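You operate a simulated robot arm through the tools that you are given. There is no shell and no other tool.

The job below is to be done with a simulated robot arm. You get a single attempt, and the scene is never put back.

TASK
Press and seal the bagged pillow at 6 bar and 130 degrees.
Fine: power and heater on, drawer shut, start once the green lamp is lit.

It is judged by the outcome, as a careful person would: the job done as asked, and still so three seconds after it is handed in. It fails if anything else is knocked over, pushed out of place, dropped, spilled or broken. A push-on lid holds only when it is set on centred and level and pressed home; a screw cap is set on level and turned clockwise until tight.

THE ROBOT
A 7-joint arm with a two-finger parallel gripper, fixed in place. Base frame: the origin is on the floor under the middle of its stand, x ahead of it, y to its left, z up; the work surface is at about z = 860. Units: mm, rad, N and s.
It reaches about 1479 mm from its shoulder. Its first joint turns from -2.897 to 2.897 rad. Payload 4.4 kg.
The TCP is the grasp point between the finger pads, 23 mm short of the fingertips. In the tool frame z runs along the fingers and y along their closing line. Largest opening 94 mm; finger width 38, thickness 10; the body of the gripper, 54 by 96 mm, starts 39 mm behind the TCP.
Orientation is that of the tool frame in the base frame, as a unit quaternion [x, y, z, w]. With the fingers straight down and closing along the base's y, the tool's x points along the base's -x, its y along +y and its z along -z.

THE INTERFACE
- The arm moves only by the tool jog_arm. Its argument "moves" is one flat list of numbers, 7 for each row, row after row: the turn, a rotation vector about the tool's x, y, z in units of 6 degrees (1.0 is 6 degrees), then the shift along the tool's x, y, z in units of 30 mm (1.0 is 30 mm), then the opening, from 0 (shut) to 1 (fully open). In form: [rx, ry, rz, x, y, z, claw, rx, ry, rz, x, y, z, claw, ...]. A call has 1 to 20 rows; each row shifts and turns the commanded pose from where the row before left it, along the tool's axes as they then stand. A call with a number of a shift or a turn outside -1 to 1 is refused whole. A row lasts 0.2 s, in which the tool goes at most 50 mm and 0.15 rad; a call with a longer step from one row to the next is refused whole, and so is a gripper value outside its range. A pose out of reach is approached as far as the arm can. The call stops where the force on the tool passes 40 N (or 10 N more than at its start, if that is more) or the arm is blocked; 0.2 s more then pass. The fingers move at their own pace (about 72 mm/s each) and stop on an object; they squeeze with about 23 N. The grip force told is the motor's: it shows also when the fingers shut on nothing. Time passes only in rows, and 0.2 s behind the last, so rows that do not move let the fingers close. The reply holds the time, the measured pose of the TCP, the force on the tool along the base axes, the opening and the grip force, in the units named above and with some noise, with the torque about the TCP (base axes, N m) and any sound that the robot's microphone picked up.
- Cameras (640 x 400 px; columns grow to the right, rows downward): "scene" is fixed at [48.1, -501.2, 1435.8]; the picture's right is [0.90, -0.44, 0.00], its down [-0.26, -0.52, -0.82] and it looks along [0.36, 0.73, -0.58] (base axes); focal length 244 px, centre (320, 200). "wrist" rides on the gripper at [86, 16, -74] in the tool frame; the picture's right is [-0.18, 0.98, 0.00], its down [-0.58, -0.11, -0.81] and it looks along [-0.79, -0.15, 0.59] (tool axes); focal length 243 px, centre (320, 200). There is no depth. A picture from a camera that has moved, and an enlarged one, comes with that camera's place and axes in the base frame and with its lens.
- grab_frame(camera): a new picture of that camera. No time passes.
- enlarge(camera, box): a new picture of the part [left, top, right, bottom] of that camera's present view, enlarged. No time passes.
- job_done(): hands the job in; it is judged then, once.

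Nothing tells you positions but the pictures and the camera data. Unless the task says otherwise, let go and move clear before handing in.

The tools are called after ">>>" by a JSON object that holds its "method" and its "body". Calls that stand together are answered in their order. jog_arm: Moves the arm, as the interface text tells. Its arguments: {"type":"object","properties":{"moves":{"type":"array","items":{"type":"number"}}},"required":["moves"]} The other tools are called the same way: grab_frame (camera) takes a picture; enlarge (camera, box) takes an enlarged picture of a part of a camera's view; job_done () hands the job in.

At the start:

```text
clock: 0.0
eef_pos: [570.5, 362.9, 1228.9]
tool_rot: [0.0, 1.0, 0.001, 0.0]
contact_force: [0.0, -0.1, -0.8]
torque: [0.03, 0.0, 0.02]
width: 93.9
finger_force: 0.1
```

scene: 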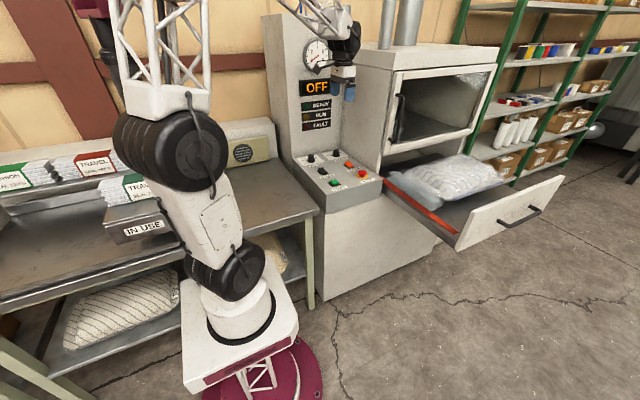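
wrist: 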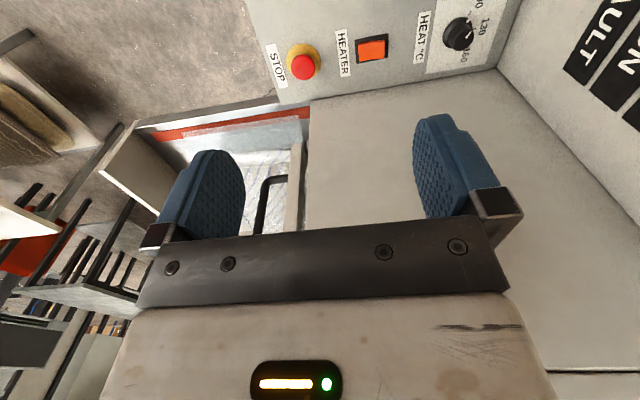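

I see a press machine with a control console, an open drawer with the bagged pillow, and a display reading OFF. I'll look closer at the console, drawer and press before I move anything.

>>> {"method": "enlarge", "body": {"camera": "scene", "box": [280, 130, 400, 210]}}

>>> {"method": "enlarge", "body": {"camera": "scene", "box": [270, 20, 370, 140]}}

>>> {"method": "enlarge", "body": {"camera": "scene", "box": [360, 40, 580, 260]}}

>>> {"method": "enlarge", "body": {"camera": "wrist", "box": [240, 0, 640, 120]}}

>>> {"method": "enlarge", "body": {"camera": "scene", "box": [0, 100, 290, 270]}}

```text
5.00 times, centred on (340, 170) of scene
camera zoom: at [48.1, -501.2, 1435.8], right [0.9, -0.44, 0.0], down [-0.26, -0.52, -0.82], along [0.36, 0.73, -0.58], focal length 1222 px, centre (220, 350)
```

zoom: 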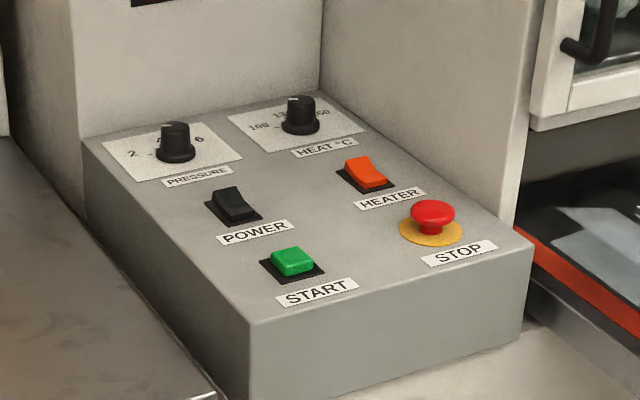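

```text
3.33 times, centred on (320, 80) of scene
camera zoom: at [48.1, -501.2, 1435.8], right [0.9, -0.44, 0.0], down [-0.26, -0.52, -0.82], along [0.36, 0.73, -0.58], focal length 815 px, centre (320, 600)
```

zoom: 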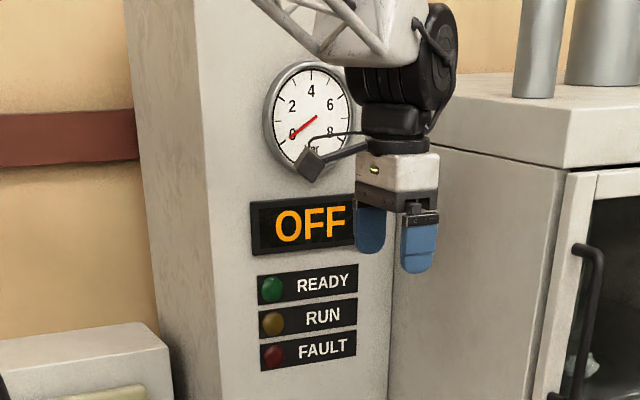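

```text
1.82 times, centred on (470, 150) of scene
camera zoom: at [48.1, -501.2, 1435.8], right [0.9, -0.44, 0.0], down [-0.26, -0.52, -0.82], along [0.36, 0.73, -0.58], focal length 444 px, centre (47, 291)
```

zoom: 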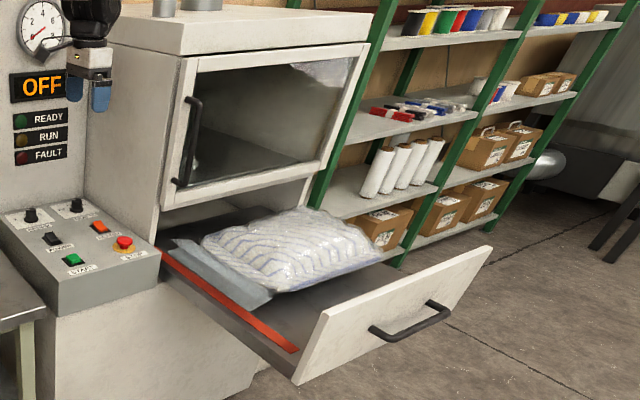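

```text
1.60 times, centred on (440, 60) of wrist
camera zoom: at [482.9, 379.0, 1304.0], right [0.18, 0.98, 0.0], down [0.58, -0.11, 0.81], along [0.79, -0.15, -0.59], focal length 388 px, centre (128, 424)
```

zoom: 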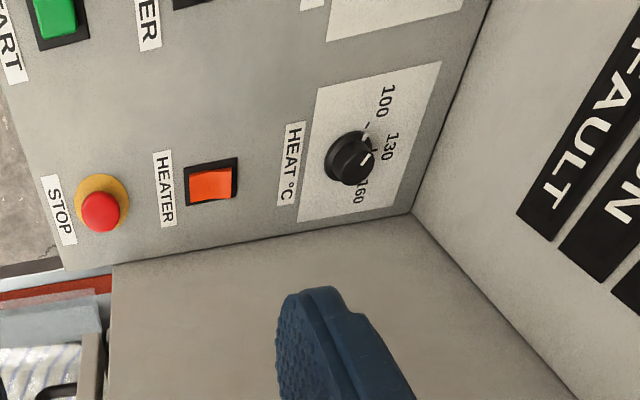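

```text
2.21 times, centred on (145, 185) of scene
camera zoom: at [48.1, -501.2, 1435.8], right [0.9, -0.44, 0.0], down [-0.26, -0.52, -0.82], along [0.36, 0.73, -0.58], focal length 539 px, centre (706, 233)
```

zoom: 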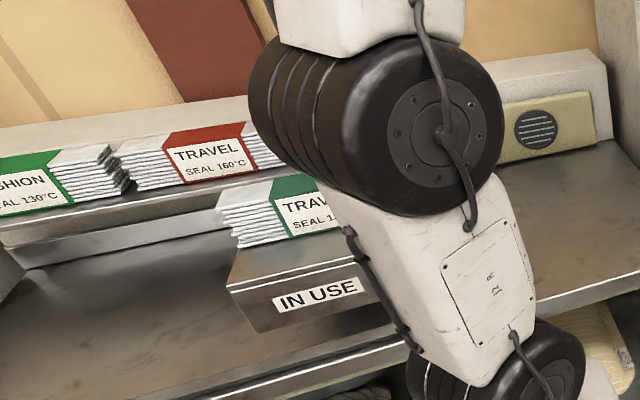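

The machine front faces -y: console knobs and switches sit at about x = 519 and x = 671, in rows at y ≈ 310, 427 and 560, with the top at z ≈ 855. Next I'll move the wrist camera back to get a better view of the console and dials.

>>> {"method": "jog_arm", "body": {"moves": [0, 0, 0, 0.78, 0.37, 0.27, 1, 0, 0, 0, 0.78, 0.37, 0.27, 1, 0, 0, 0, 0.78, 0.37, 0.27, 1, 0, 0, 0, 0.78, 0.37, 0.27, 1, 0, 0, 0, 0.78, 0.37, 0.27, 1, 0, 0, 0, 0.78, 0.37, 0.27, 1, 0, 0, 0, 0, 0, 0, 1]}}

>>> {"method": "grab_frame", "body": {"camera": "wrist"}}

>>> {"method": "grab_frame", "body": {"camera": "scene"}}

```text
clock: 1.6
eef_pos: [428.1, 429.4, 1181.8]
tool_rot: [0.002, 1.0, 0.0, 0.0]
contact_force: [0.3, -0.4, 0.3]
torque: [0.0, 0.0, 0.0]
width: 93.9
finger_force: 0.2
```

```text
taken
camera wrist: at [340.2, 445.2, 1255.3], right [0.18, 0.98, 0.0], down [0.58, -0.11, 0.81], along [0.79, -0.15, -0.59], focal length 243 px, centre (320, 200)
```

wrist: 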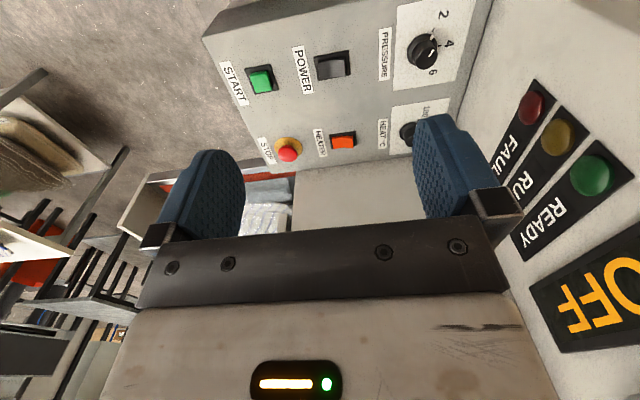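

```text
taken
```

scene: 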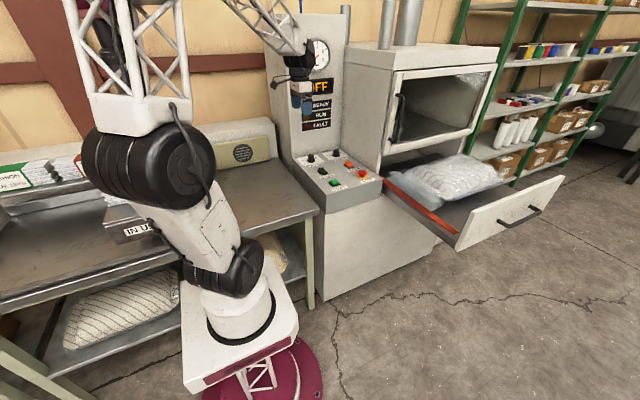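

>>> {"method": "enlarge", "body": {"camera": "wrist", "box": [200, 0, 480, 180]}}

>>> {"method": "enlarge", "body": {"camera": "wrist", "box": [370, 0, 470, 100]}}

>>> {"method": "enlarge", "body": {"camera": "scene", "box": [370, 140, 510, 260]}}

```text
2.22 times, centred on (340, 90) of wrist
camera zoom: at [340.2, 445.2, 1255.3], right [0.18, 0.98, 0.0], down [0.58, -0.11, 0.81], along [0.79, -0.15, -0.59], focal length 539 px, centre (276, 444)
```

zoom: 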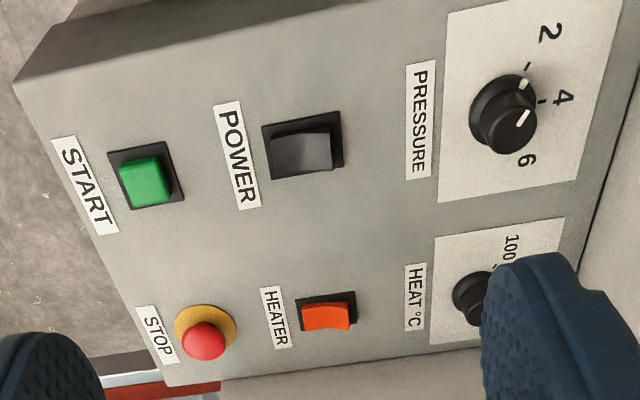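

```text
4.00 times, centred on (420, 50) of wrist
camera zoom: at [340.2, 445.2, 1255.3], right [0.18, 0.98, 0.0], down [0.58, -0.11, 0.81], along [0.79, -0.15, -0.59], focal length 970 px, centre (-80, 800)
```

zoom: 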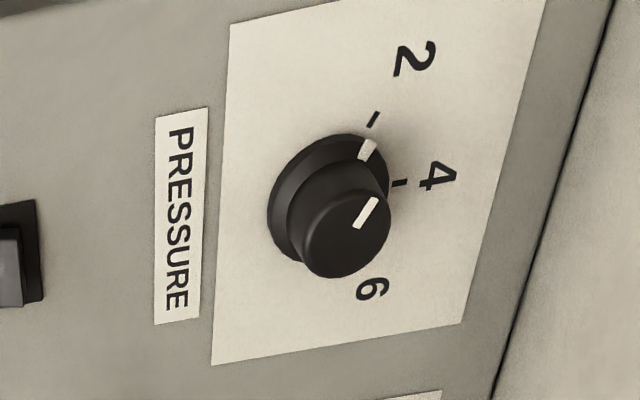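

```text
3.33 times, centred on (440, 200) of scene
camera zoom: at [48.1, -501.2, 1435.8], right [0.9, -0.44, 0.0], down [-0.26, -0.52, -0.82], along [0.36, 0.73, -0.58], focal length 815 px, centre (-80, 200)
```

zoom: 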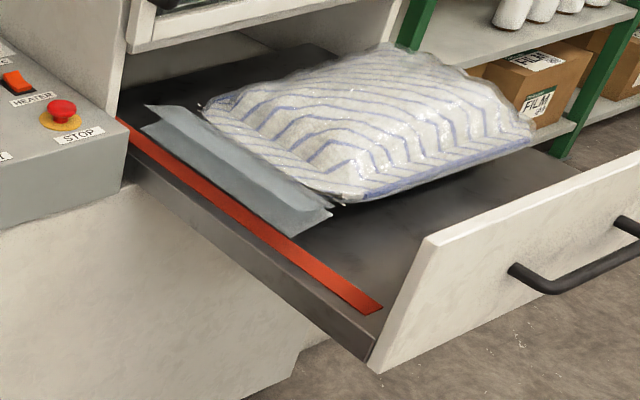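

The pressure pointer sits at about 2 bar, so it needs roughly 120° clockwise to reach 6. The bag's mouth seems to lie beside the red seal bar, so I'll look at the drawer from above before doing anything.

>>> {"method": "jog_arm", "body": {"moves": [0, 0, 0, -0.505, -0.88, -0.114, 1, 0, 0, 0, -0.505, -0.88, -0.114, 1, 0, 0, 0, -0.505, -0.88, -0.114, 1, 0, 0, 0, -0.505, -0.88, -0.114, 1, 0, 0, 0, -0.505, -0.88, -0.114, 1, 0, 0, 0, -0.505, -0.88, -0.114, 1, 0, 0, 0, -0.505, -0.88, -0.114, 1, 0, 0, 0, -0.505, -0.88, -0.114, 1, 0, 0, 0, -0.505, -0.88, -0.114, 1, 0, 0, 0, -0.505, -0.88, -0.114, 1, 0, 0, 0, -0.505, -0.88, -0.114, 1, 0, 0, 0, -0.505, -0.88, -0.114, 1, 0, 0, 0, -0.505, -0.88, -0.114, 1, 0, 0, 0, -0.505, -0.88, -0.114, 1, 0, 0, 0, 0, 0, 0, 1]}}

>>> {"method": "grab_frame", "body": {"camera": "wrist"}}

>>> {"method": "grab_frame", "body": {"camera": "scene"}}

```text
clock: 4.8
eef_pos: [644.3, 60.7, 1228.5]
tool_rot: [0.001, 1.0, 0.0, 0.0]
contact_force: [-0.1, -0.1, -0.2]
torque: [-0.02, -0.03, 0.03]
width: 94.1
finger_force: 0.0
```

```text
taken
camera wrist: at [557.2, 75.8, 1302.3], right [0.18, 0.98, 0.0], down [0.58, -0.11, 0.81], along [0.79, -0.15, -0.59], focal length 243 px, centre (320, 200)
```

wrist: 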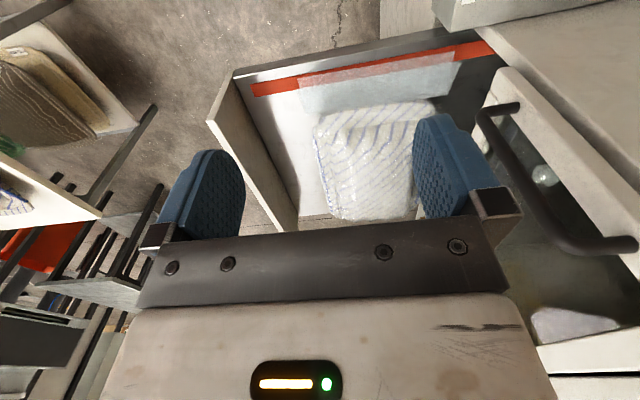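

```text
taken
```

scene: 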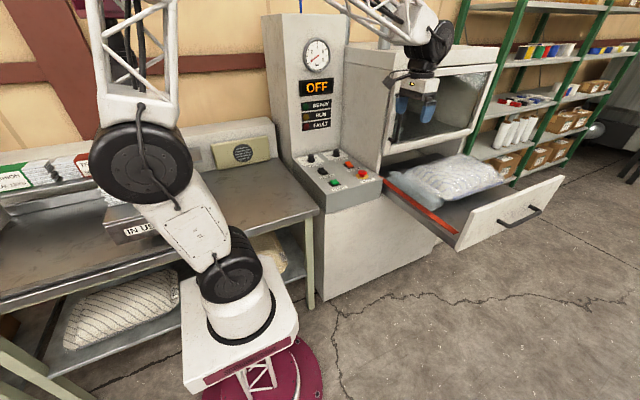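

>>> {"method": "enlarge", "body": {"camera": "wrist", "box": [200, 20, 520, 240]}}

>>> {"method": "enlarge", "body": {"camera": "wrist", "box": [240, 40, 400, 140]}}

>>> {"method": "enlarge", "body": {"camera": "wrist", "box": [380, 20, 520, 120]}}

>>> {"method": "enlarge", "body": {"camera": "scene", "box": [370, 60, 520, 220]}}

>>> {"method": "enlarge", "body": {"camera": "scene", "box": [0, 130, 180, 260]}}

```text
1.82 times, centred on (360, 130) of wrist
camera zoom: at [557.2, 75.8, 1302.3], right [0.18, 0.98, 0.0], down [0.58, -0.11, 0.81], along [0.79, -0.15, -0.59], focal length 441 px, centre (247, 327)
```

zoom: 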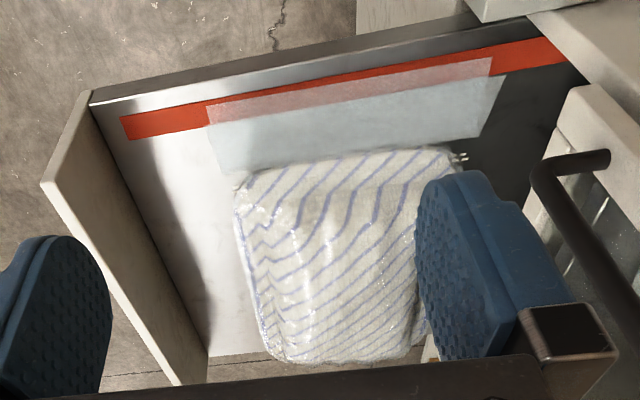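

```text
4.00 times, centred on (320, 90) of wrist
camera zoom: at [557.2, 75.8, 1302.3], right [0.18, 0.98, 0.0], down [0.58, -0.11, 0.81], along [0.79, -0.15, -0.59], focal length 970 px, centre (320, 640)
```

zoom: 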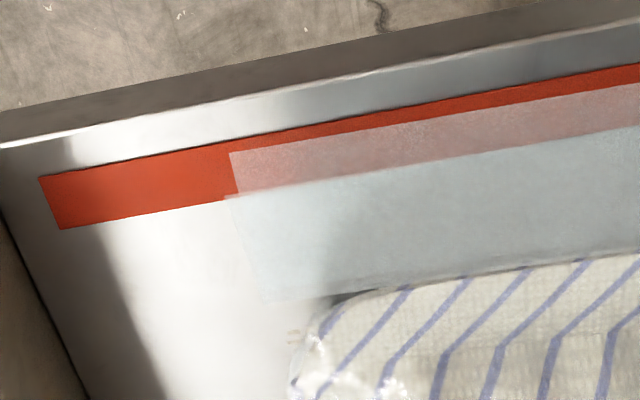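

```text
4.00 times, centred on (450, 70) of wrist
camera zoom: at [557.2, 75.8, 1302.3], right [0.18, 0.98, 0.0], down [0.58, -0.11, 0.81], along [0.79, -0.15, -0.59], focal length 970 px, centre (-200, 720)
```

zoom: 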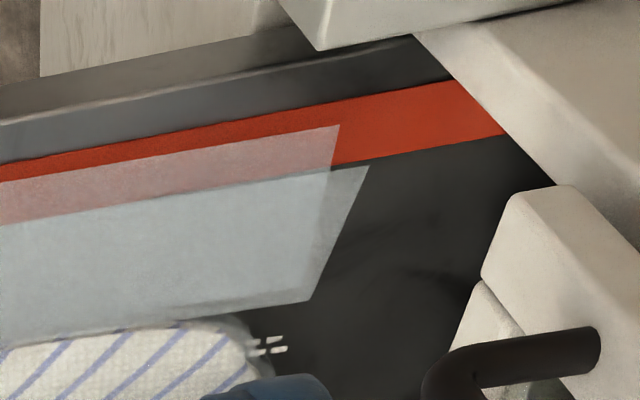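

```text
2.50 times, centred on (445, 140) of scene
camera zoom: at [48.1, -501.2, 1435.8], right [0.9, -0.44, 0.0], down [-0.26, -0.52, -0.82], along [0.36, 0.73, -0.58], focal length 611 px, centre (8, 350)
```

zoom: 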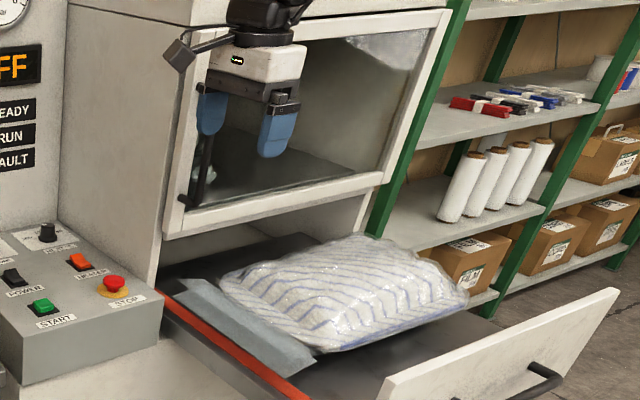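

```text
3.08 times, centred on (90, 195) of scene
camera zoom: at [48.1, -501.2, 1435.8], right [0.9, -0.44, 0.0], down [-0.26, -0.52, -0.82], along [0.36, 0.73, -0.58], focal length 752 px, centre (1028, 215)
```

zoom: 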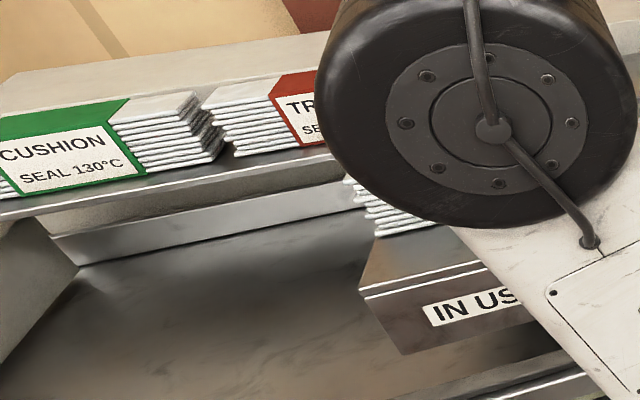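

>>> {"method": "enlarge", "body": {"camera": "scene", "box": [380, 165, 470, 240]}}

>>> {"method": "enlarge", "body": {"camera": "scene", "box": [380, 165, 420, 190]}}

>>> {"method": "enlarge", "body": {"camera": "scene", "box": [420, 190, 470, 225]}}

```text
5.33 times, centred on (425, 202) of scene
camera zoom: at [48.1, -501.2, 1435.8], right [0.9, -0.44, 0.0], down [-0.26, -0.52, -0.82], along [0.36, 0.73, -0.58], focal length 1304 px, centre (-240, 187)
```

zoom: 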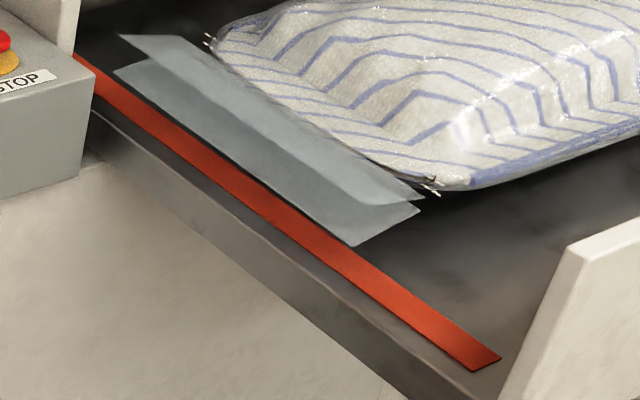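

```text
16.00 times, centred on (400, 178) of scene
camera zoom: at [48.1, -501.2, 1435.8], right [0.9, -0.44, 0.0], down [-0.26, -0.52, -0.82], along [0.36, 0.73, -0.58], focal length 3911 px, centre (-960, 560)
```

zoom: 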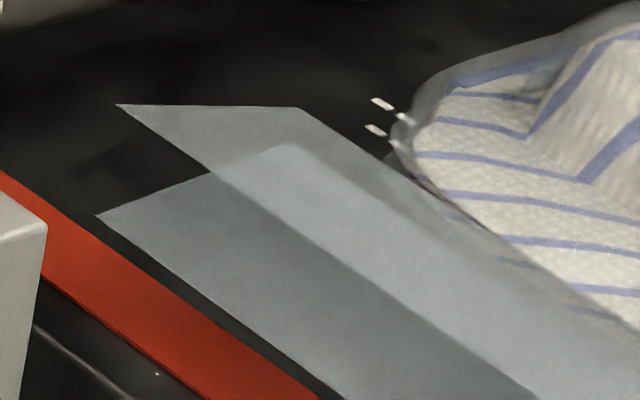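

```text
11.43 times, centred on (445, 208) of scene
camera zoom: at [48.1, -501.2, 1435.8], right [0.9, -0.44, 0.0], down [-0.26, -0.52, -0.82], along [0.36, 0.73, -0.58], focal length 2793 px, centre (-1109, 114)
```

zoom: 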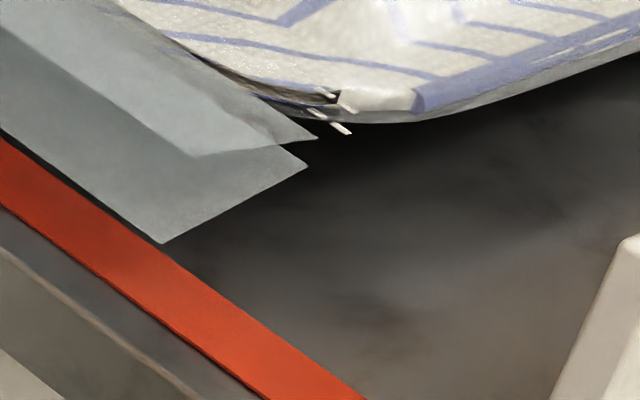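

The bag's mouth does lie across the red bar: its edge is at x ≈ 783, the bar spans x 794–824, so the bag can stay where it is. Controls are at POWER (522, 430), HEATER (672, 430), START (522, 314), with knobs at (522, 562) and (672, 562); I'll go for a close look at the rockers with the fingers shut.

>>> {"method": "jog_arm", "body": {"moves": [0, 0, 0, 0.462, 0.905, 0.519, 0, 0, 0, 0, 0.462, 0.905, 0.519, 0, 0, 0, 0, 0.462, 0.905, 0.519, 0, 0, 0, 0, 0.462, 0.905, 0.519, 0, 0, 0, 0, 0.462, 0.905, 0.519, 0, 0, 0, 0, 0.462, 0.905, 0.519, 0, 0, 0, 0, 0.462, 0.905, 0.519, 0, 0, 0, 0, 0.462, 0.905, 0.519, 0, 0, 0, 0, 0.462, 0.905, 0.519, 0, 0, 0, 0, 0.462, 0.905, 0.519, 0, 0, 0, 0, 0.462, 0.905, 0.519, 0, 0, 0, 0, 0.462, 0.905, 0.519, 0, 0, 0, 0, 0.462, 0.905, 0.519, 0, 0, 0, 0, 0.462, 0.905, 0.519, 0, 0, 0, 0, 0, 0, 0, 0]}}

>>> {"method": "grab_frame", "body": {"camera": "wrist"}}

>>> {"method": "enlarge", "body": {"camera": "scene", "box": [480, 170, 600, 250]}}

```text
clock: 8.0
eef_pos: [449.8, 444.7, 1012.2]
tool_rot: [0.0, 1.0, 0.001, 0.0]
contact_force: [0.2, -1.1, 0.4]
torque: [0.01, -0.01, 0.02]
width: 0.2
finger_force: 23.2
```

```text
taken
camera wrist: at [361.2, 459.2, 1085.6], right [0.18, 0.98, 0.0], down [0.58, -0.11, 0.81], along [0.79, -0.15, -0.59], focal length 243 px, centre (320, 200)
```

wrist: 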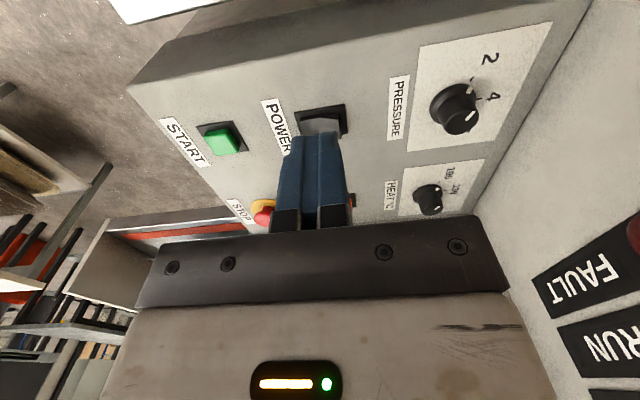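

```text
5.00 times, centred on (540, 210) of scene
camera zoom: at [48.1, -501.2, 1435.8], right [0.9, -0.44, 0.0], down [-0.26, -0.52, -0.82], along [0.36, 0.73, -0.58], focal length 1222 px, centre (-780, 150)
```

zoom: 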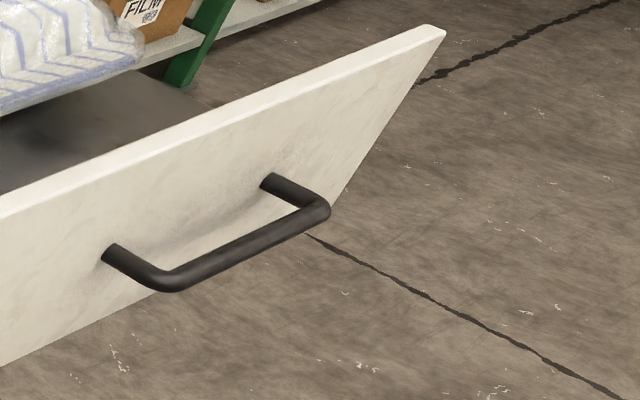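

>>> {"method": "enlarge", "body": {"camera": "wrist", "box": [270, 80, 370, 150]}}

>>> {"method": "enlarge", "body": {"camera": "wrist", "box": [390, 140, 500, 220]}}

>>> {"method": "enlarge", "body": {"camera": "wrist", "box": [410, 40, 530, 140]}}

>>> {"method": "enlarge", "body": {"camera": "scene", "box": [310, 160, 380, 205]}}

```text
5.71 times, centred on (320, 115) of wrist
camera zoom: at [361.2, 459.2, 1085.6], right [0.18, 0.98, 0.0], down [0.58, -0.11, 0.81], along [0.79, -0.15, -0.59], focal length 1386 px, centre (320, 686)
```

zoom: 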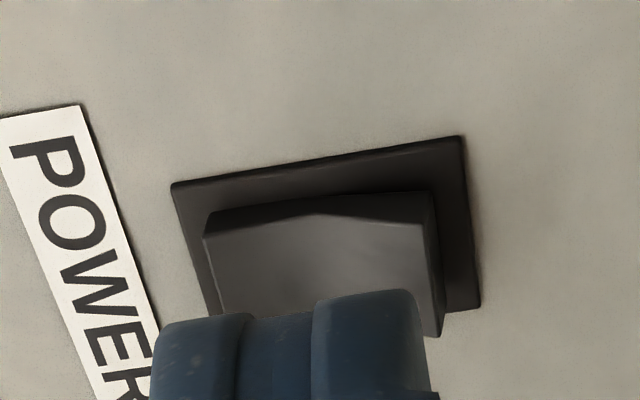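

```text
5.00 times, centred on (445, 180) of wrist
camera zoom: at [361.2, 459.2, 1085.6], right [0.18, 0.98, 0.0], down [0.58, -0.11, 0.81], along [0.79, -0.15, -0.59], focal length 1213 px, centre (-305, 300)
```

zoom: 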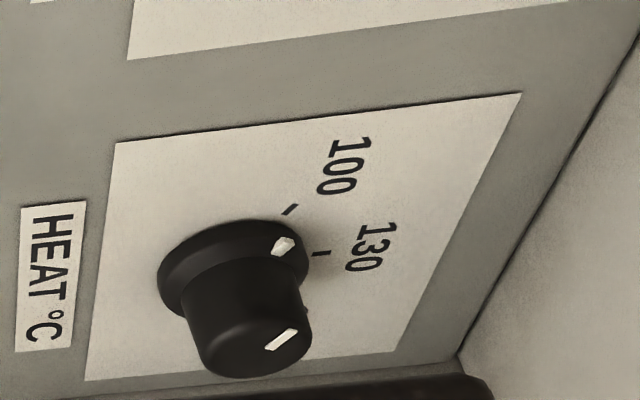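

```text
4.00 times, centred on (470, 90) of wrist
camera zoom: at [361.2, 459.2, 1085.6], right [0.18, 0.98, 0.0], down [0.58, -0.11, 0.81], along [0.79, -0.15, -0.59], focal length 970 px, centre (-280, 640)
```

zoom: 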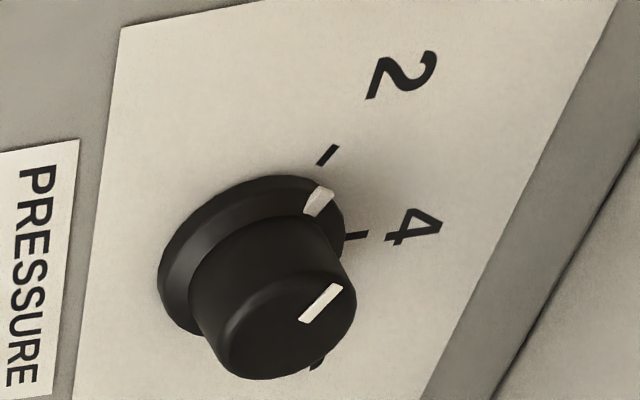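

```text
8.89 times, centred on (345, 182) of scene
camera zoom: at [48.1, -501.2, 1435.8], right [0.9, -0.44, 0.0], down [-0.26, -0.52, -0.82], along [0.36, 0.73, -0.58], focal length 2173 px, centre (98, 356)
```

zoom: 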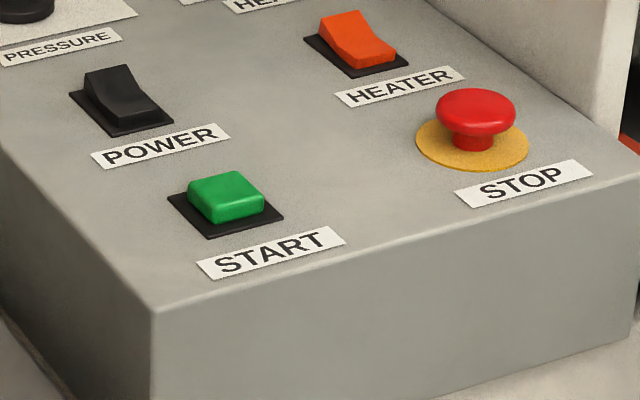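

Both rockers have their rear ends raised (off), so I'll press the rear end of each with closed fingertips. I'll move over the POWER rocker's rear end at (522, 446) and come down slowly.

>>> {"method": "jog_arm", "body": {"moves": [0, 0, 0, -0.6, 0.01, 0.77, 0, 0, 0, 0, -0.6, 0.01, 0.77, 0, 0, 0, 0, -0.6, 0.01, 0.77, 0, 0, 0, 0, -0.6, 0.01, 0.77, 0, 0, 0, 0, 0, 0, 0, 0]}}

>>> {"method": "grab_frame", "body": {"camera": "wrist"}}

>>> {"method": "enlarge", "body": {"camera": "scene", "box": [280, 110, 400, 200]}}

```text
clock: 9.2
eef_pos: [518.9, 440.7, 920.2]
tool_rot: [0.0, 1.0, -0.001, 0.0]
contact_force: [0.0, 0.2, 0.5]
torque: [0.02, -0.01, -0.01]
width: 0.0
finger_force: 23.3
```

```text
taken
camera wrist: at [431.3, 456.4, 993.6], right [0.19, 0.98, 0.0], down [0.58, -0.11, 0.81], along [0.79, -0.15, -0.59], focal length 243 px, centre (320, 200)
```

wrist: 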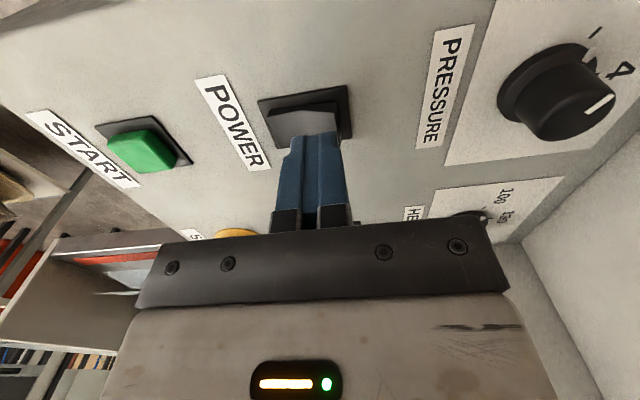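

```text
4.44 times, centred on (340, 155) of scene
camera zoom: at [48.1, -501.2, 1435.8], right [0.9, -0.44, 0.0], down [-0.26, -0.52, -0.82], along [0.36, 0.73, -0.58], focal length 1086 px, centre (231, 400)
```

zoom: 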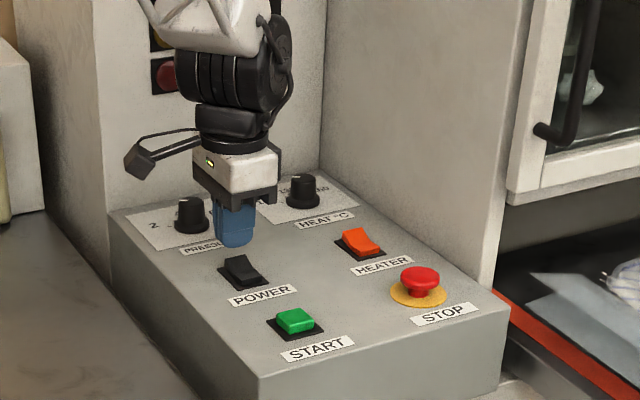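

The tips are above the rocker and slightly forward, so I'll shift 5 mm back and descend in small steps to press the rear end.

>>> {"method": "jog_arm", "body": {"moves": [0, 0, 0, -0.06, 0.15, 0.2, 0, 0, 0, 0, 0, 0, 0.15, 0, 0, 0, 0, 0, 0, 0.15, 0, 0, 0, 0, 0, 0, 0.1, 0, 0, 0, 0, 0, 0, 0.1, 0, 0, 0, 0, 0, 0, 0.1, 0, 0, 0, 0, 0, 0, 0.1, 0, 0, 0, 0, 0, 0, 0.1, 0]}}

>>> {"method": "grab_frame", "body": {"camera": "scene"}}

>>> {"method": "enlarge", "body": {"camera": "scene", "box": [280, 110, 400, 200]}}

```text
clock: 11.0
eef_pos: [523.1, 449.1, 892.3]
tool_rot: [-0.001, 1.0, 0.002, 0.001]
contact_force: [-9.2, -7.8, 15.3]
torque: [-0.11, 0.2, 0.04]
width: 0.0
finger_force: 22.9
stopped in row 8: the force on the tool passed its limit at 48 N (the readings are from after the stop); the commanded pose is now the measured one
```

```text
taken
```

scene: 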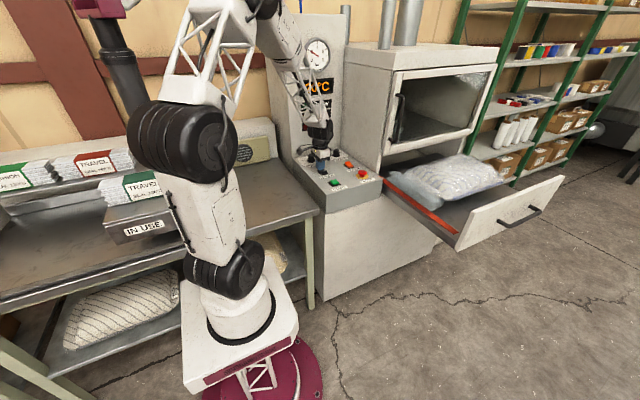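

```text
4.44 times, centred on (340, 155) of scene
camera zoom: at [48.1, -501.2, 1435.8], right [0.9, -0.44, 0.0], down [-0.26, -0.52, -0.82], along [0.36, 0.73, -0.58], focal length 1086 px, centre (231, 400)
```

zoom: 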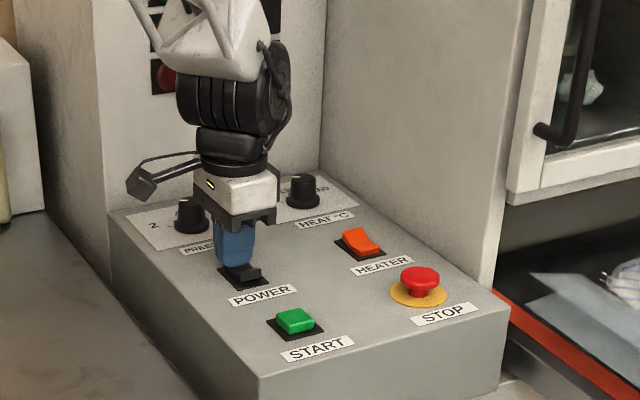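

POWER is on: the rocker flipped and the display now shows a temperature. I'll lift, move 150 mm to the HEATER rocker's rear end, and check the display.

>>> {"method": "jog_arm", "body": {"moves": [0, 0, 0, 0, 0, -0.5, 0, 0, 0, 0, 0, 0, -0.5, 0, 0, 0, 0, -0.84, -0.015, 0, 0, 0, 0, 0, -0.84, -0.015, 0, 0, 0, 0, 0, -0.84, -0.015, 0, 0, 0, 0, 0, -0.84, -0.015, 0, 0, 0, 0, 0, -0.84, -0.015, 0, 0, 0, 0, 0, -0.84, -0.015, 0, 0, 0, 0, 0, 0, 0, 0, 0]}}

>>> {"method": "grab_frame", "body": {"camera": "wrist"}}

>>> {"method": "enlarge", "body": {"camera": "scene", "box": [280, 30, 400, 200]}}

```text
clock: 13.0
eef_pos: [671.5, 444.4, 919.6]
tool_rot: [0.0, 1.0, 0.001, 0.001]
contact_force: [0.1, 0.8, 0.3]
torque: [0.01, 0.01, 0.01]
width: 0.2
finger_force: 22.6
```

```text
taken
camera wrist: at [584.7, 459.5, 994.3], right [0.18, 0.98, 0.0], down [0.58, -0.11, 0.81], along [0.79, -0.15, -0.59], focal length 243 px, centre (320, 200)
```

wrist: 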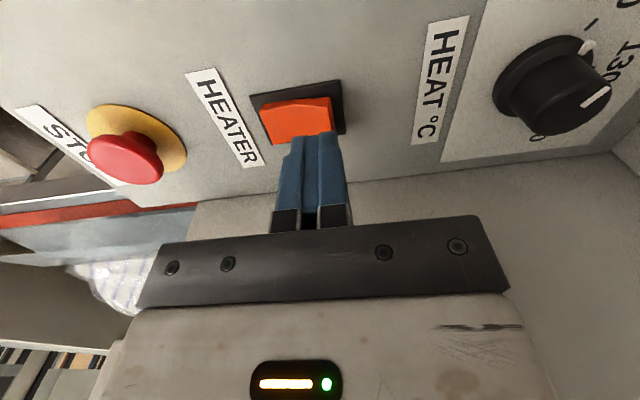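

```text
2.35 times, centred on (340, 115) of scene
camera zoom: at [48.1, -501.2, 1435.8], right [0.9, -0.44, 0.0], down [-0.26, -0.52, -0.82], along [0.36, 0.73, -0.58], focal length 575 px, centre (273, 400)
```

zoom: 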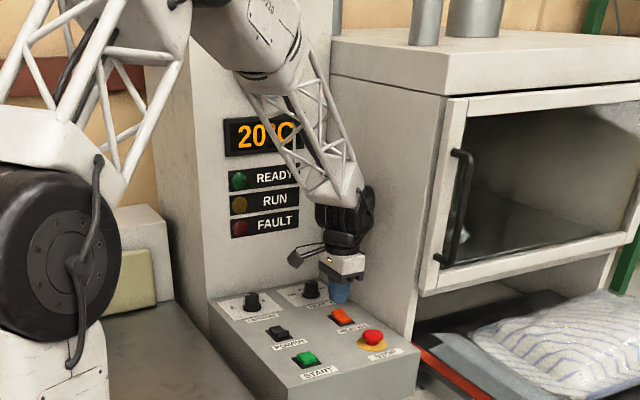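

The display shows 20°C, so power is on with no fault. I'm now over HEATER and will press its rear end the same way.

>>> {"method": "jog_arm", "body": {"moves": [0, 0, 0, -0.03, 0.1, 0.2, 0, 0, 0, 0, 0, 0, 0.15, 0, 0, 0, 0, 0, 0, 0.15, 0, 0, 0, 0, 0, 0, 0.1, 0, 0, 0, 0, 0, 0, 0.1, 0, 0, 0, 0, 0, 0, 0.1, 0, 0, 0, 0, 0, 0, 0.1, 0, 0, 0, 0, 0, 0, 0.1, 0, 0, 0, 0, 0, 0, 0.1, 0]}}

>>> {"method": "enlarge", "body": {"camera": "scene", "box": [280, 110, 400, 200]}}

```text
clock: 15.1
eef_pos: [677.5, 449.0, 891.7]
tool_rot: [0.0, 1.0, 0.002, 0.002]
contact_force: [0.9, -0.3, 3.9]
torque: [0.02, 0.0, -0.01]
width: 0.0
finger_force: 23.0
stopped in row 9: the force on the tool passed its limit at 48 N (the readings are from after the stop); the commanded pose is now the measured one
```

```text
4.44 times, centred on (340, 155) of scene
camera zoom: at [48.1, -501.2, 1435.8], right [0.9, -0.44, 0.0], down [-0.26, -0.52, -0.82], along [0.36, 0.73, -0.58], focal length 1086 px, centre (231, 400)
```

zoom: 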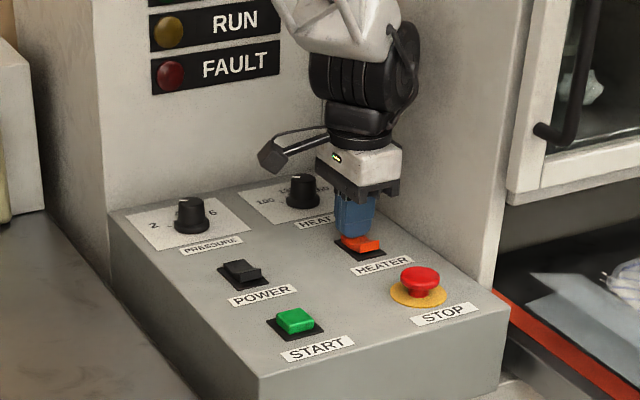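

HEATER is on. I'll lift, move above the HEAT knob at about (673, 562), open the fingers, and pre-turn the wrist counter-clockwise by about 50° so it can then turn the knob clockwise.

>>> {"method": "jog_arm", "body": {"moves": [0, 0, 0, 0, 0, -0.95, 0, 0, 0, 0, 0, 0, -0.95, 0, 0, 0, 0, 0, 0, -0.95, 0, 0, 0, 0, 0.03, 0.946, 0, 0.7, 0, 0, 0, 0.03, 0.946, 0, 0.7, 0, 0, 0, 0.03, 0.946, 0, 0.7, 0, 0, 0, 0.03, 0.946, 0, 0.7, 0, 0, -0.9, 0, 0, 0, 0.7, 0, 0, -0.9, 0, 0, 0, 0.7, 0, 0, -0.9, 0, 0, 0, 0.7, 0, 0, -0.9, 0, 0, 0, 0.7, 0, 0, -0.9, 0, 0, 0, 0.7, 0, 0, -0.9, 0, 0, 0, 0.7, 0, 0, -0.9, 0, 0, 0, 0.7, 0, 0, -0.9, 0, 0, 0, 0.7, 0, 0, 0, 0, 0, 0, 0.7]}}

>>> {"method": "grab_frame", "body": {"camera": "wrist"}}

>>> {"method": "enlarge", "body": {"camera": "scene", "box": [270, 30, 400, 200]}}

```text
clock: 18.5
eef_pos: [671.0, 563.5, 978.1]
tool_rot: [-0.368, 0.93, 0.0, 0.002]
contact_force: [-0.1, 0.3, 0.3]
torque: [0.03, -0.02, -0.03]
width: 65.9
finger_force: 0.1
```

```text
taken
camera wrist: at [595.0, 514.8, 1052.0], right [-0.54, 0.84, 0.0], down [0.5, 0.32, 0.81], along [0.68, 0.44, -0.59], focal length 243 px, centre (320, 200)
```

wrist: 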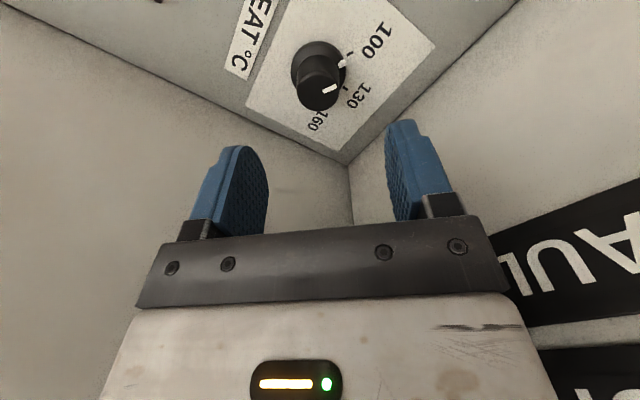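

```text
2.35 times, centred on (335, 115) of scene
camera zoom: at [48.1, -501.2, 1435.8], right [0.9, -0.44, 0.0], down [-0.26, -0.52, -0.82], along [0.36, 0.73, -0.58], focal length 575 px, centre (285, 400)
```

zoom: 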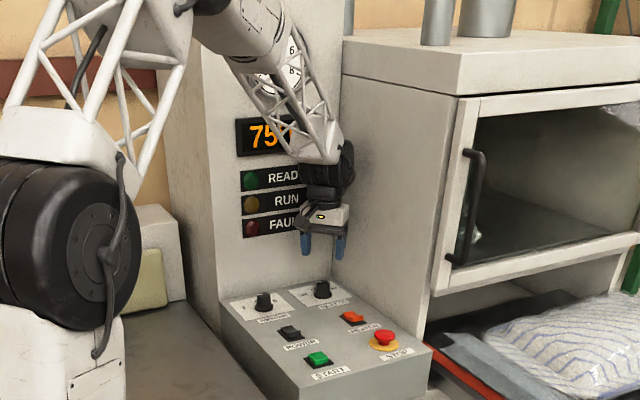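

>>> {"method": "enlarge", "body": {"camera": "wrist", "box": [260, 20, 400, 130]}}

```text
3.64 times, centred on (330, 75) of wrist
camera zoom: at [595.0, 514.8, 1052.0], right [-0.54, 0.84, 0.0], down [0.5, 0.32, 0.81], along [0.68, 0.44, -0.59], focal length 882 px, centre (284, 654)
```

zoom: 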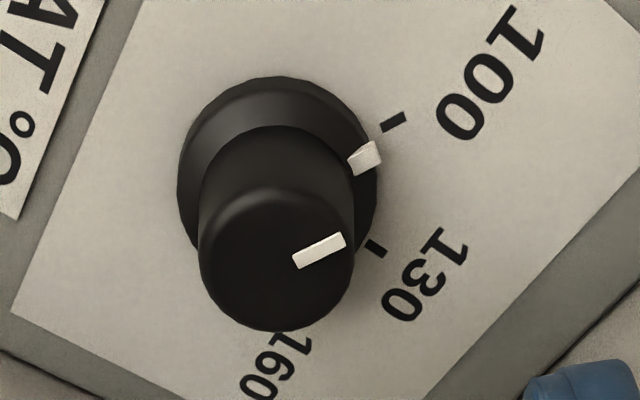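

The knob is centred between the fingers to within 2 mm, and the pointer is about 55° short of 130. I'll go down and grip it above its skirt.

>>> {"method": "jog_arm", "body": {"moves": [0, 0, 0, -0.06, -0.04, 0.8, 0.7, 0, 0, 0, 0, 0, 0.8, 0.7, 0, 0, 0, 0, 0, 0.5, 0.7, 0, 0, 0, 0, 0, 0.3, 0.7, 0, 0, 0, 0, 0, 0.25, 0.7, 0, 0, 0, 0, 0, 0, 0.7]}}

>>> {"method": "grab_frame", "body": {"camera": "wrist"}}

>>> {"method": "enlarge", "body": {"camera": "scene", "box": [300, 110, 380, 180]}}

```text
clock: 19.9
eef_pos: [673.2, 562.1, 896.5]
tool_rot: [-0.368, 0.93, 0.001, 0.003]
contact_force: [-0.3, 0.5, -0.1]
torque: [0.0, 0.03, 0.05]
width: 65.8
finger_force: 0.1
```

```text
taken
camera wrist: at [597.6, 514.4, 970.3], right [-0.54, 0.84, 0.0], down [0.5, 0.32, 0.81], along [0.68, 0.44, -0.59], focal length 243 px, centre (320, 200)
```

wrist: 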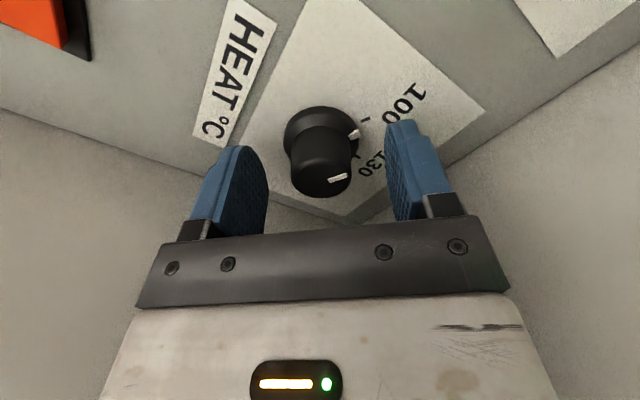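

```text
5.71 times, centred on (340, 145) of scene
camera zoom: at [48.1, -501.2, 1435.8], right [0.9, -0.44, 0.0], down [-0.26, -0.52, -0.82], along [0.36, 0.73, -0.58], focal length 1397 px, centre (206, 514)
```

zoom: 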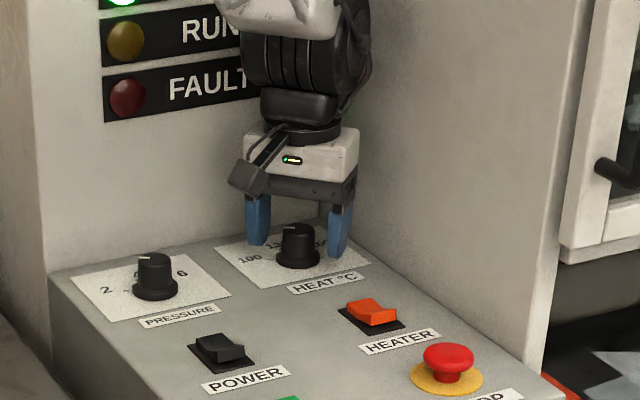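

The knob sits between the fingers at the right height. I'll close on it and turn 54° clockwise.

>>> {"method": "jog_arm", "body": {"moves": [0, 0, 0, 0, 0, 0, 0, 0, 0, 0, 0, 0, 0, 0, 0, 0, 0, 0, 0, 0, 0, 0, 0, 0, 0, 0, 0, 0]}}

>>> {"method": "jog_arm", "body": {"moves": [0, 0, 0.9, 0, 0, 0, 0, 0, 0, 0.9, 0, 0, 0, 0, 0, 0, 0.9, 0, 0, 0, 0, 0, 0, 0.9, 0, 0, 0, 0, 0, 0, 0.9, 0, 0, 0, 0, 0, 0, 0.9, 0, 0, 0, 0, 0, 0, 0.9, 0, 0, 0, 0, 0, 0, 0.9, 0, 0, 0, 0, 0, 0, 0.9, 0, 0, 0, 0, 0, 0, 0.9, 0, 0, 0, 0, 0, 0, 0, 0, 0, 0, 0]}}

>>> {"method": "grab_frame", "body": {"camera": "wrist"}}

>>> {"method": "grab_frame", "body": {"camera": "scene"}}

```text
clock: 20.9
eef_pos: [673.2, 562.8, 895.6]
tool_rot: [-0.368, 0.93, 0.001, 0.002]
contact_force: [-1.8, 2.0, -0.8]
torque: [0.05, 0.04, 0.0]
width: 31.6
finger_force: 44.7
```

```text
clock: 23.3
eef_pos: [674.3, 564.8, 898.7]
tool_rot: [0.094, 0.996, 0.001, 0.001]
contact_force: [-10.1, 10.9, -14.5]
torque: [0.19, 0.06, 0.02]
width: 30.7
finger_force: 44.6
```

```text
taken
camera wrist: at [591.2, 595.8, 971.7], right [0.37, 0.93, 0.0], down [0.55, -0.22, 0.81], along [0.75, -0.29, -0.59], focal length 243 px, centre (320, 200)
```

wrist: 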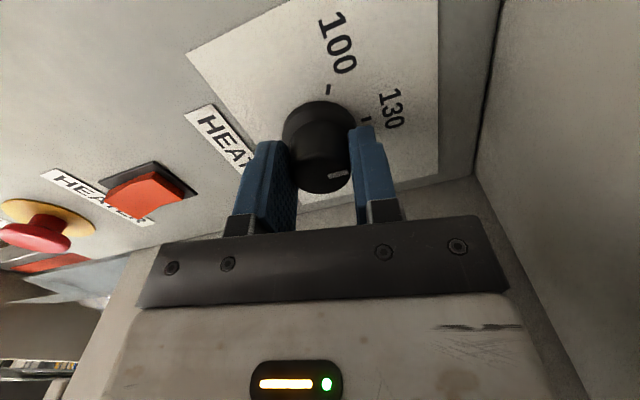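

```text
taken
```

scene: 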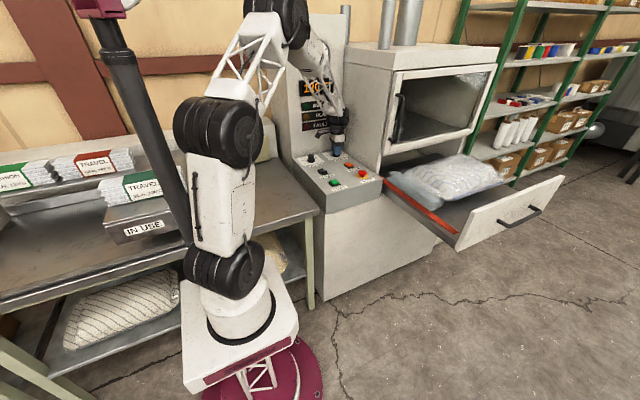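

>>> {"method": "enlarge", "body": {"camera": "wrist", "box": [270, 60, 420, 200]}}

>>> {"method": "enlarge", "body": {"camera": "scene", "box": [280, 30, 400, 200]}}

```text
2.86 times, centred on (345, 130) of wrist
camera zoom: at [591.2, 595.8, 971.7], right [0.37, 0.93, 0.0], down [0.55, -0.22, 0.81], along [0.75, -0.29, -0.59], focal length 693 px, centre (249, 400)
```

zoom: 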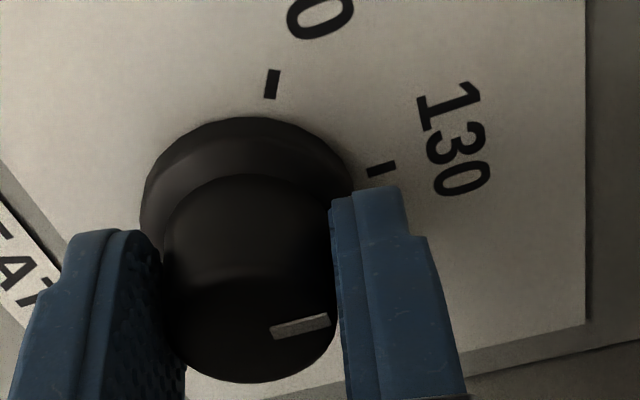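

```text
2.35 times, centred on (340, 115) of scene
camera zoom: at [48.1, -501.2, 1435.8], right [0.9, -0.44, 0.0], down [-0.26, -0.52, -0.82], along [0.36, 0.73, -0.58], focal length 575 px, centre (273, 400)
```

zoom: 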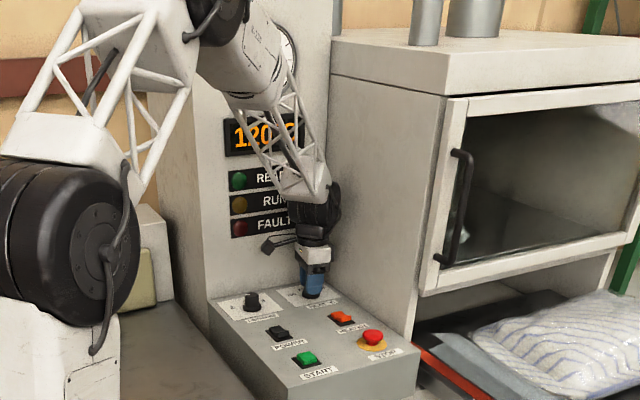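

The pointer now lines up with the 130 tick to within about 1°, and the display is climbing. I'll release, lift straight up and check the dial.

>>> {"method": "jog_arm", "body": {"moves": [0, 0, 0, 0, 0, 0, 0.7, 0, 0, 0, 0, 0, 0, 0.7, 0, 0, 0, 0, 0, -0.4, 0.7, 0, 0, 0, 0, 0, -0.8, 0.7, 0, 0, 0, 0, 0, -0.8, 0.7, 0, 0, 0, 0, 0, -0.8, 0.7, 0, 0, 0, 0, 0, 0, 0.7]}}

>>> {"method": "enlarge", "body": {"camera": "wrist", "box": [250, 0, 430, 130]}}

>>> {"method": "enlarge", "body": {"camera": "scene", "box": [280, 30, 400, 200]}}

```text
clock: 24.9
eef_pos: [676.8, 564.1, 982.3]
tool_rot: [0.094, 0.996, 0.002, 0.001]
contact_force: [-0.4, 0.5, -0.4]
torque: [-0.03, 0.0, -0.02]
width: 65.9
finger_force: 0.1
```

```text
3.08 times, centred on (340, 65) of wrist
camera zoom: at [592.9, 596.5, 1056.0], right [0.37, 0.93, 0.0], down [0.55, -0.22, 0.81], along [0.75, -0.29, -0.59], focal length 746 px, centre (258, 615)
```

zoom: 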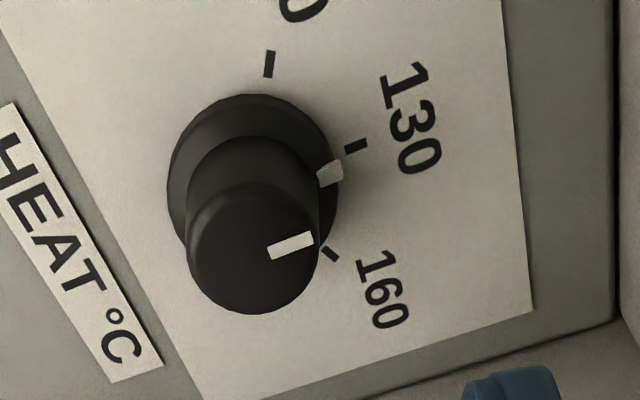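

```text
2.35 times, centred on (340, 115) of scene
camera zoom: at [48.1, -501.2, 1435.8], right [0.9, -0.44, 0.0], down [-0.26, -0.52, -0.82], along [0.36, 0.73, -0.58], focal length 575 px, centre (273, 400)
```

zoom: 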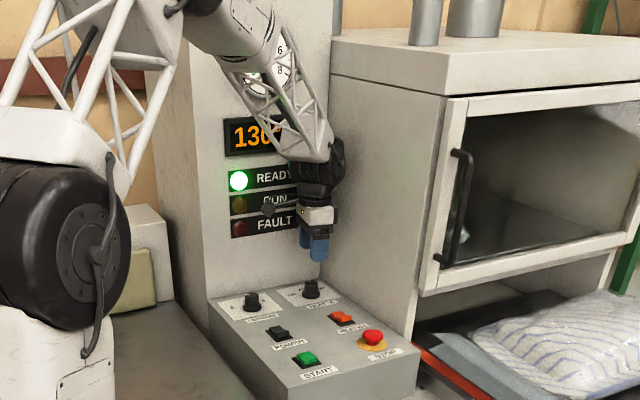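

The display reads 130 and READY is lit, so heat is set. Now I'll move above the PRESSURE knob at (522, 562) and pre-turn the wrist counter-clockwise, keeping its camera away from the column.

>>> {"method": "jog_arm", "body": {"moves": [0, 0, 0, 0.837, -0.162, 0, 0.7, 0, 0, 0, 0.837, -0.162, 0, 0.7, 0, 0, 0, 0.837, -0.162, 0, 0.7, 0, 0, 0, 0.837, -0.162, 0, 0.7, 0, 0, 0, 0.837, -0.162, 0, 0.7, 0, 0, 0, 0.837, -0.162, 0, 0.7, 0, 0, -1, 0, 0, 0, 0.7, 0, 0, -1, 0, 0, 0, 0.7, 0, 0, -1, 0, 0, 0, 0.7, 0, 0, -1, 0, 0, 0, 0.7, 0, 0, -1, 0, 0, 0, 0.7, 0, 0, -1, 0, 0, 0, 0.7, 0, 0, -1, 0, 0, 0, 0.7, 0, 0, -1, 0, 0, 0, 0.7, 0, 0, -1, 0, 0, 0, 0.7, 0, 0, -1, 0, 0, 0, 0.7, 0, 0, -1, 0, 0, 0, 0.7, 0, 0, 0, 0, 0, 0, 0.7]}}

>>> {"method": "grab_frame", "body": {"camera": "wrist"}}

>>> {"method": "grab_frame", "body": {"camera": "scene"}}

```text
clock: 28.7
eef_pos: [521.0, 563.6, 982.5]
tool_rot: [-0.463, 0.886, -0.001, 0.002]
contact_force: [0.4, 0.5, 0.9]
torque: [0.0, -0.01, 0.02]
width: 65.8
finger_force: 0.0
```

```text
taken
camera wrist: at [456.1, 499.7, 1055.3], right [-0.7, 0.71, 0.0], down [0.42, 0.41, 0.81], along [0.58, 0.57, -0.59], focal length 243 px, centre (320, 200)
```

wrist: 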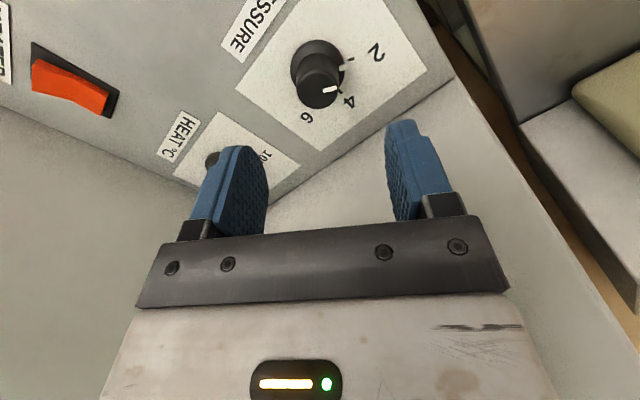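

```text
taken
```

scene: 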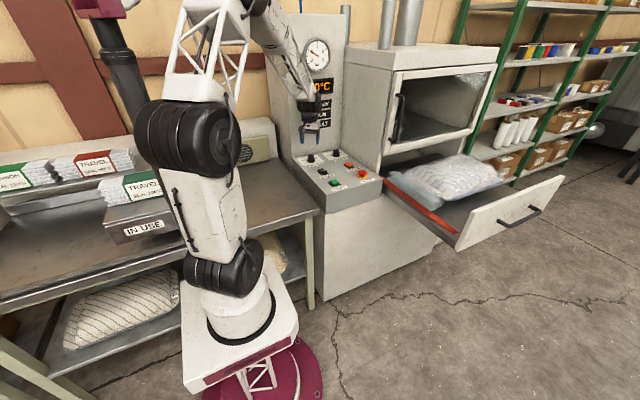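

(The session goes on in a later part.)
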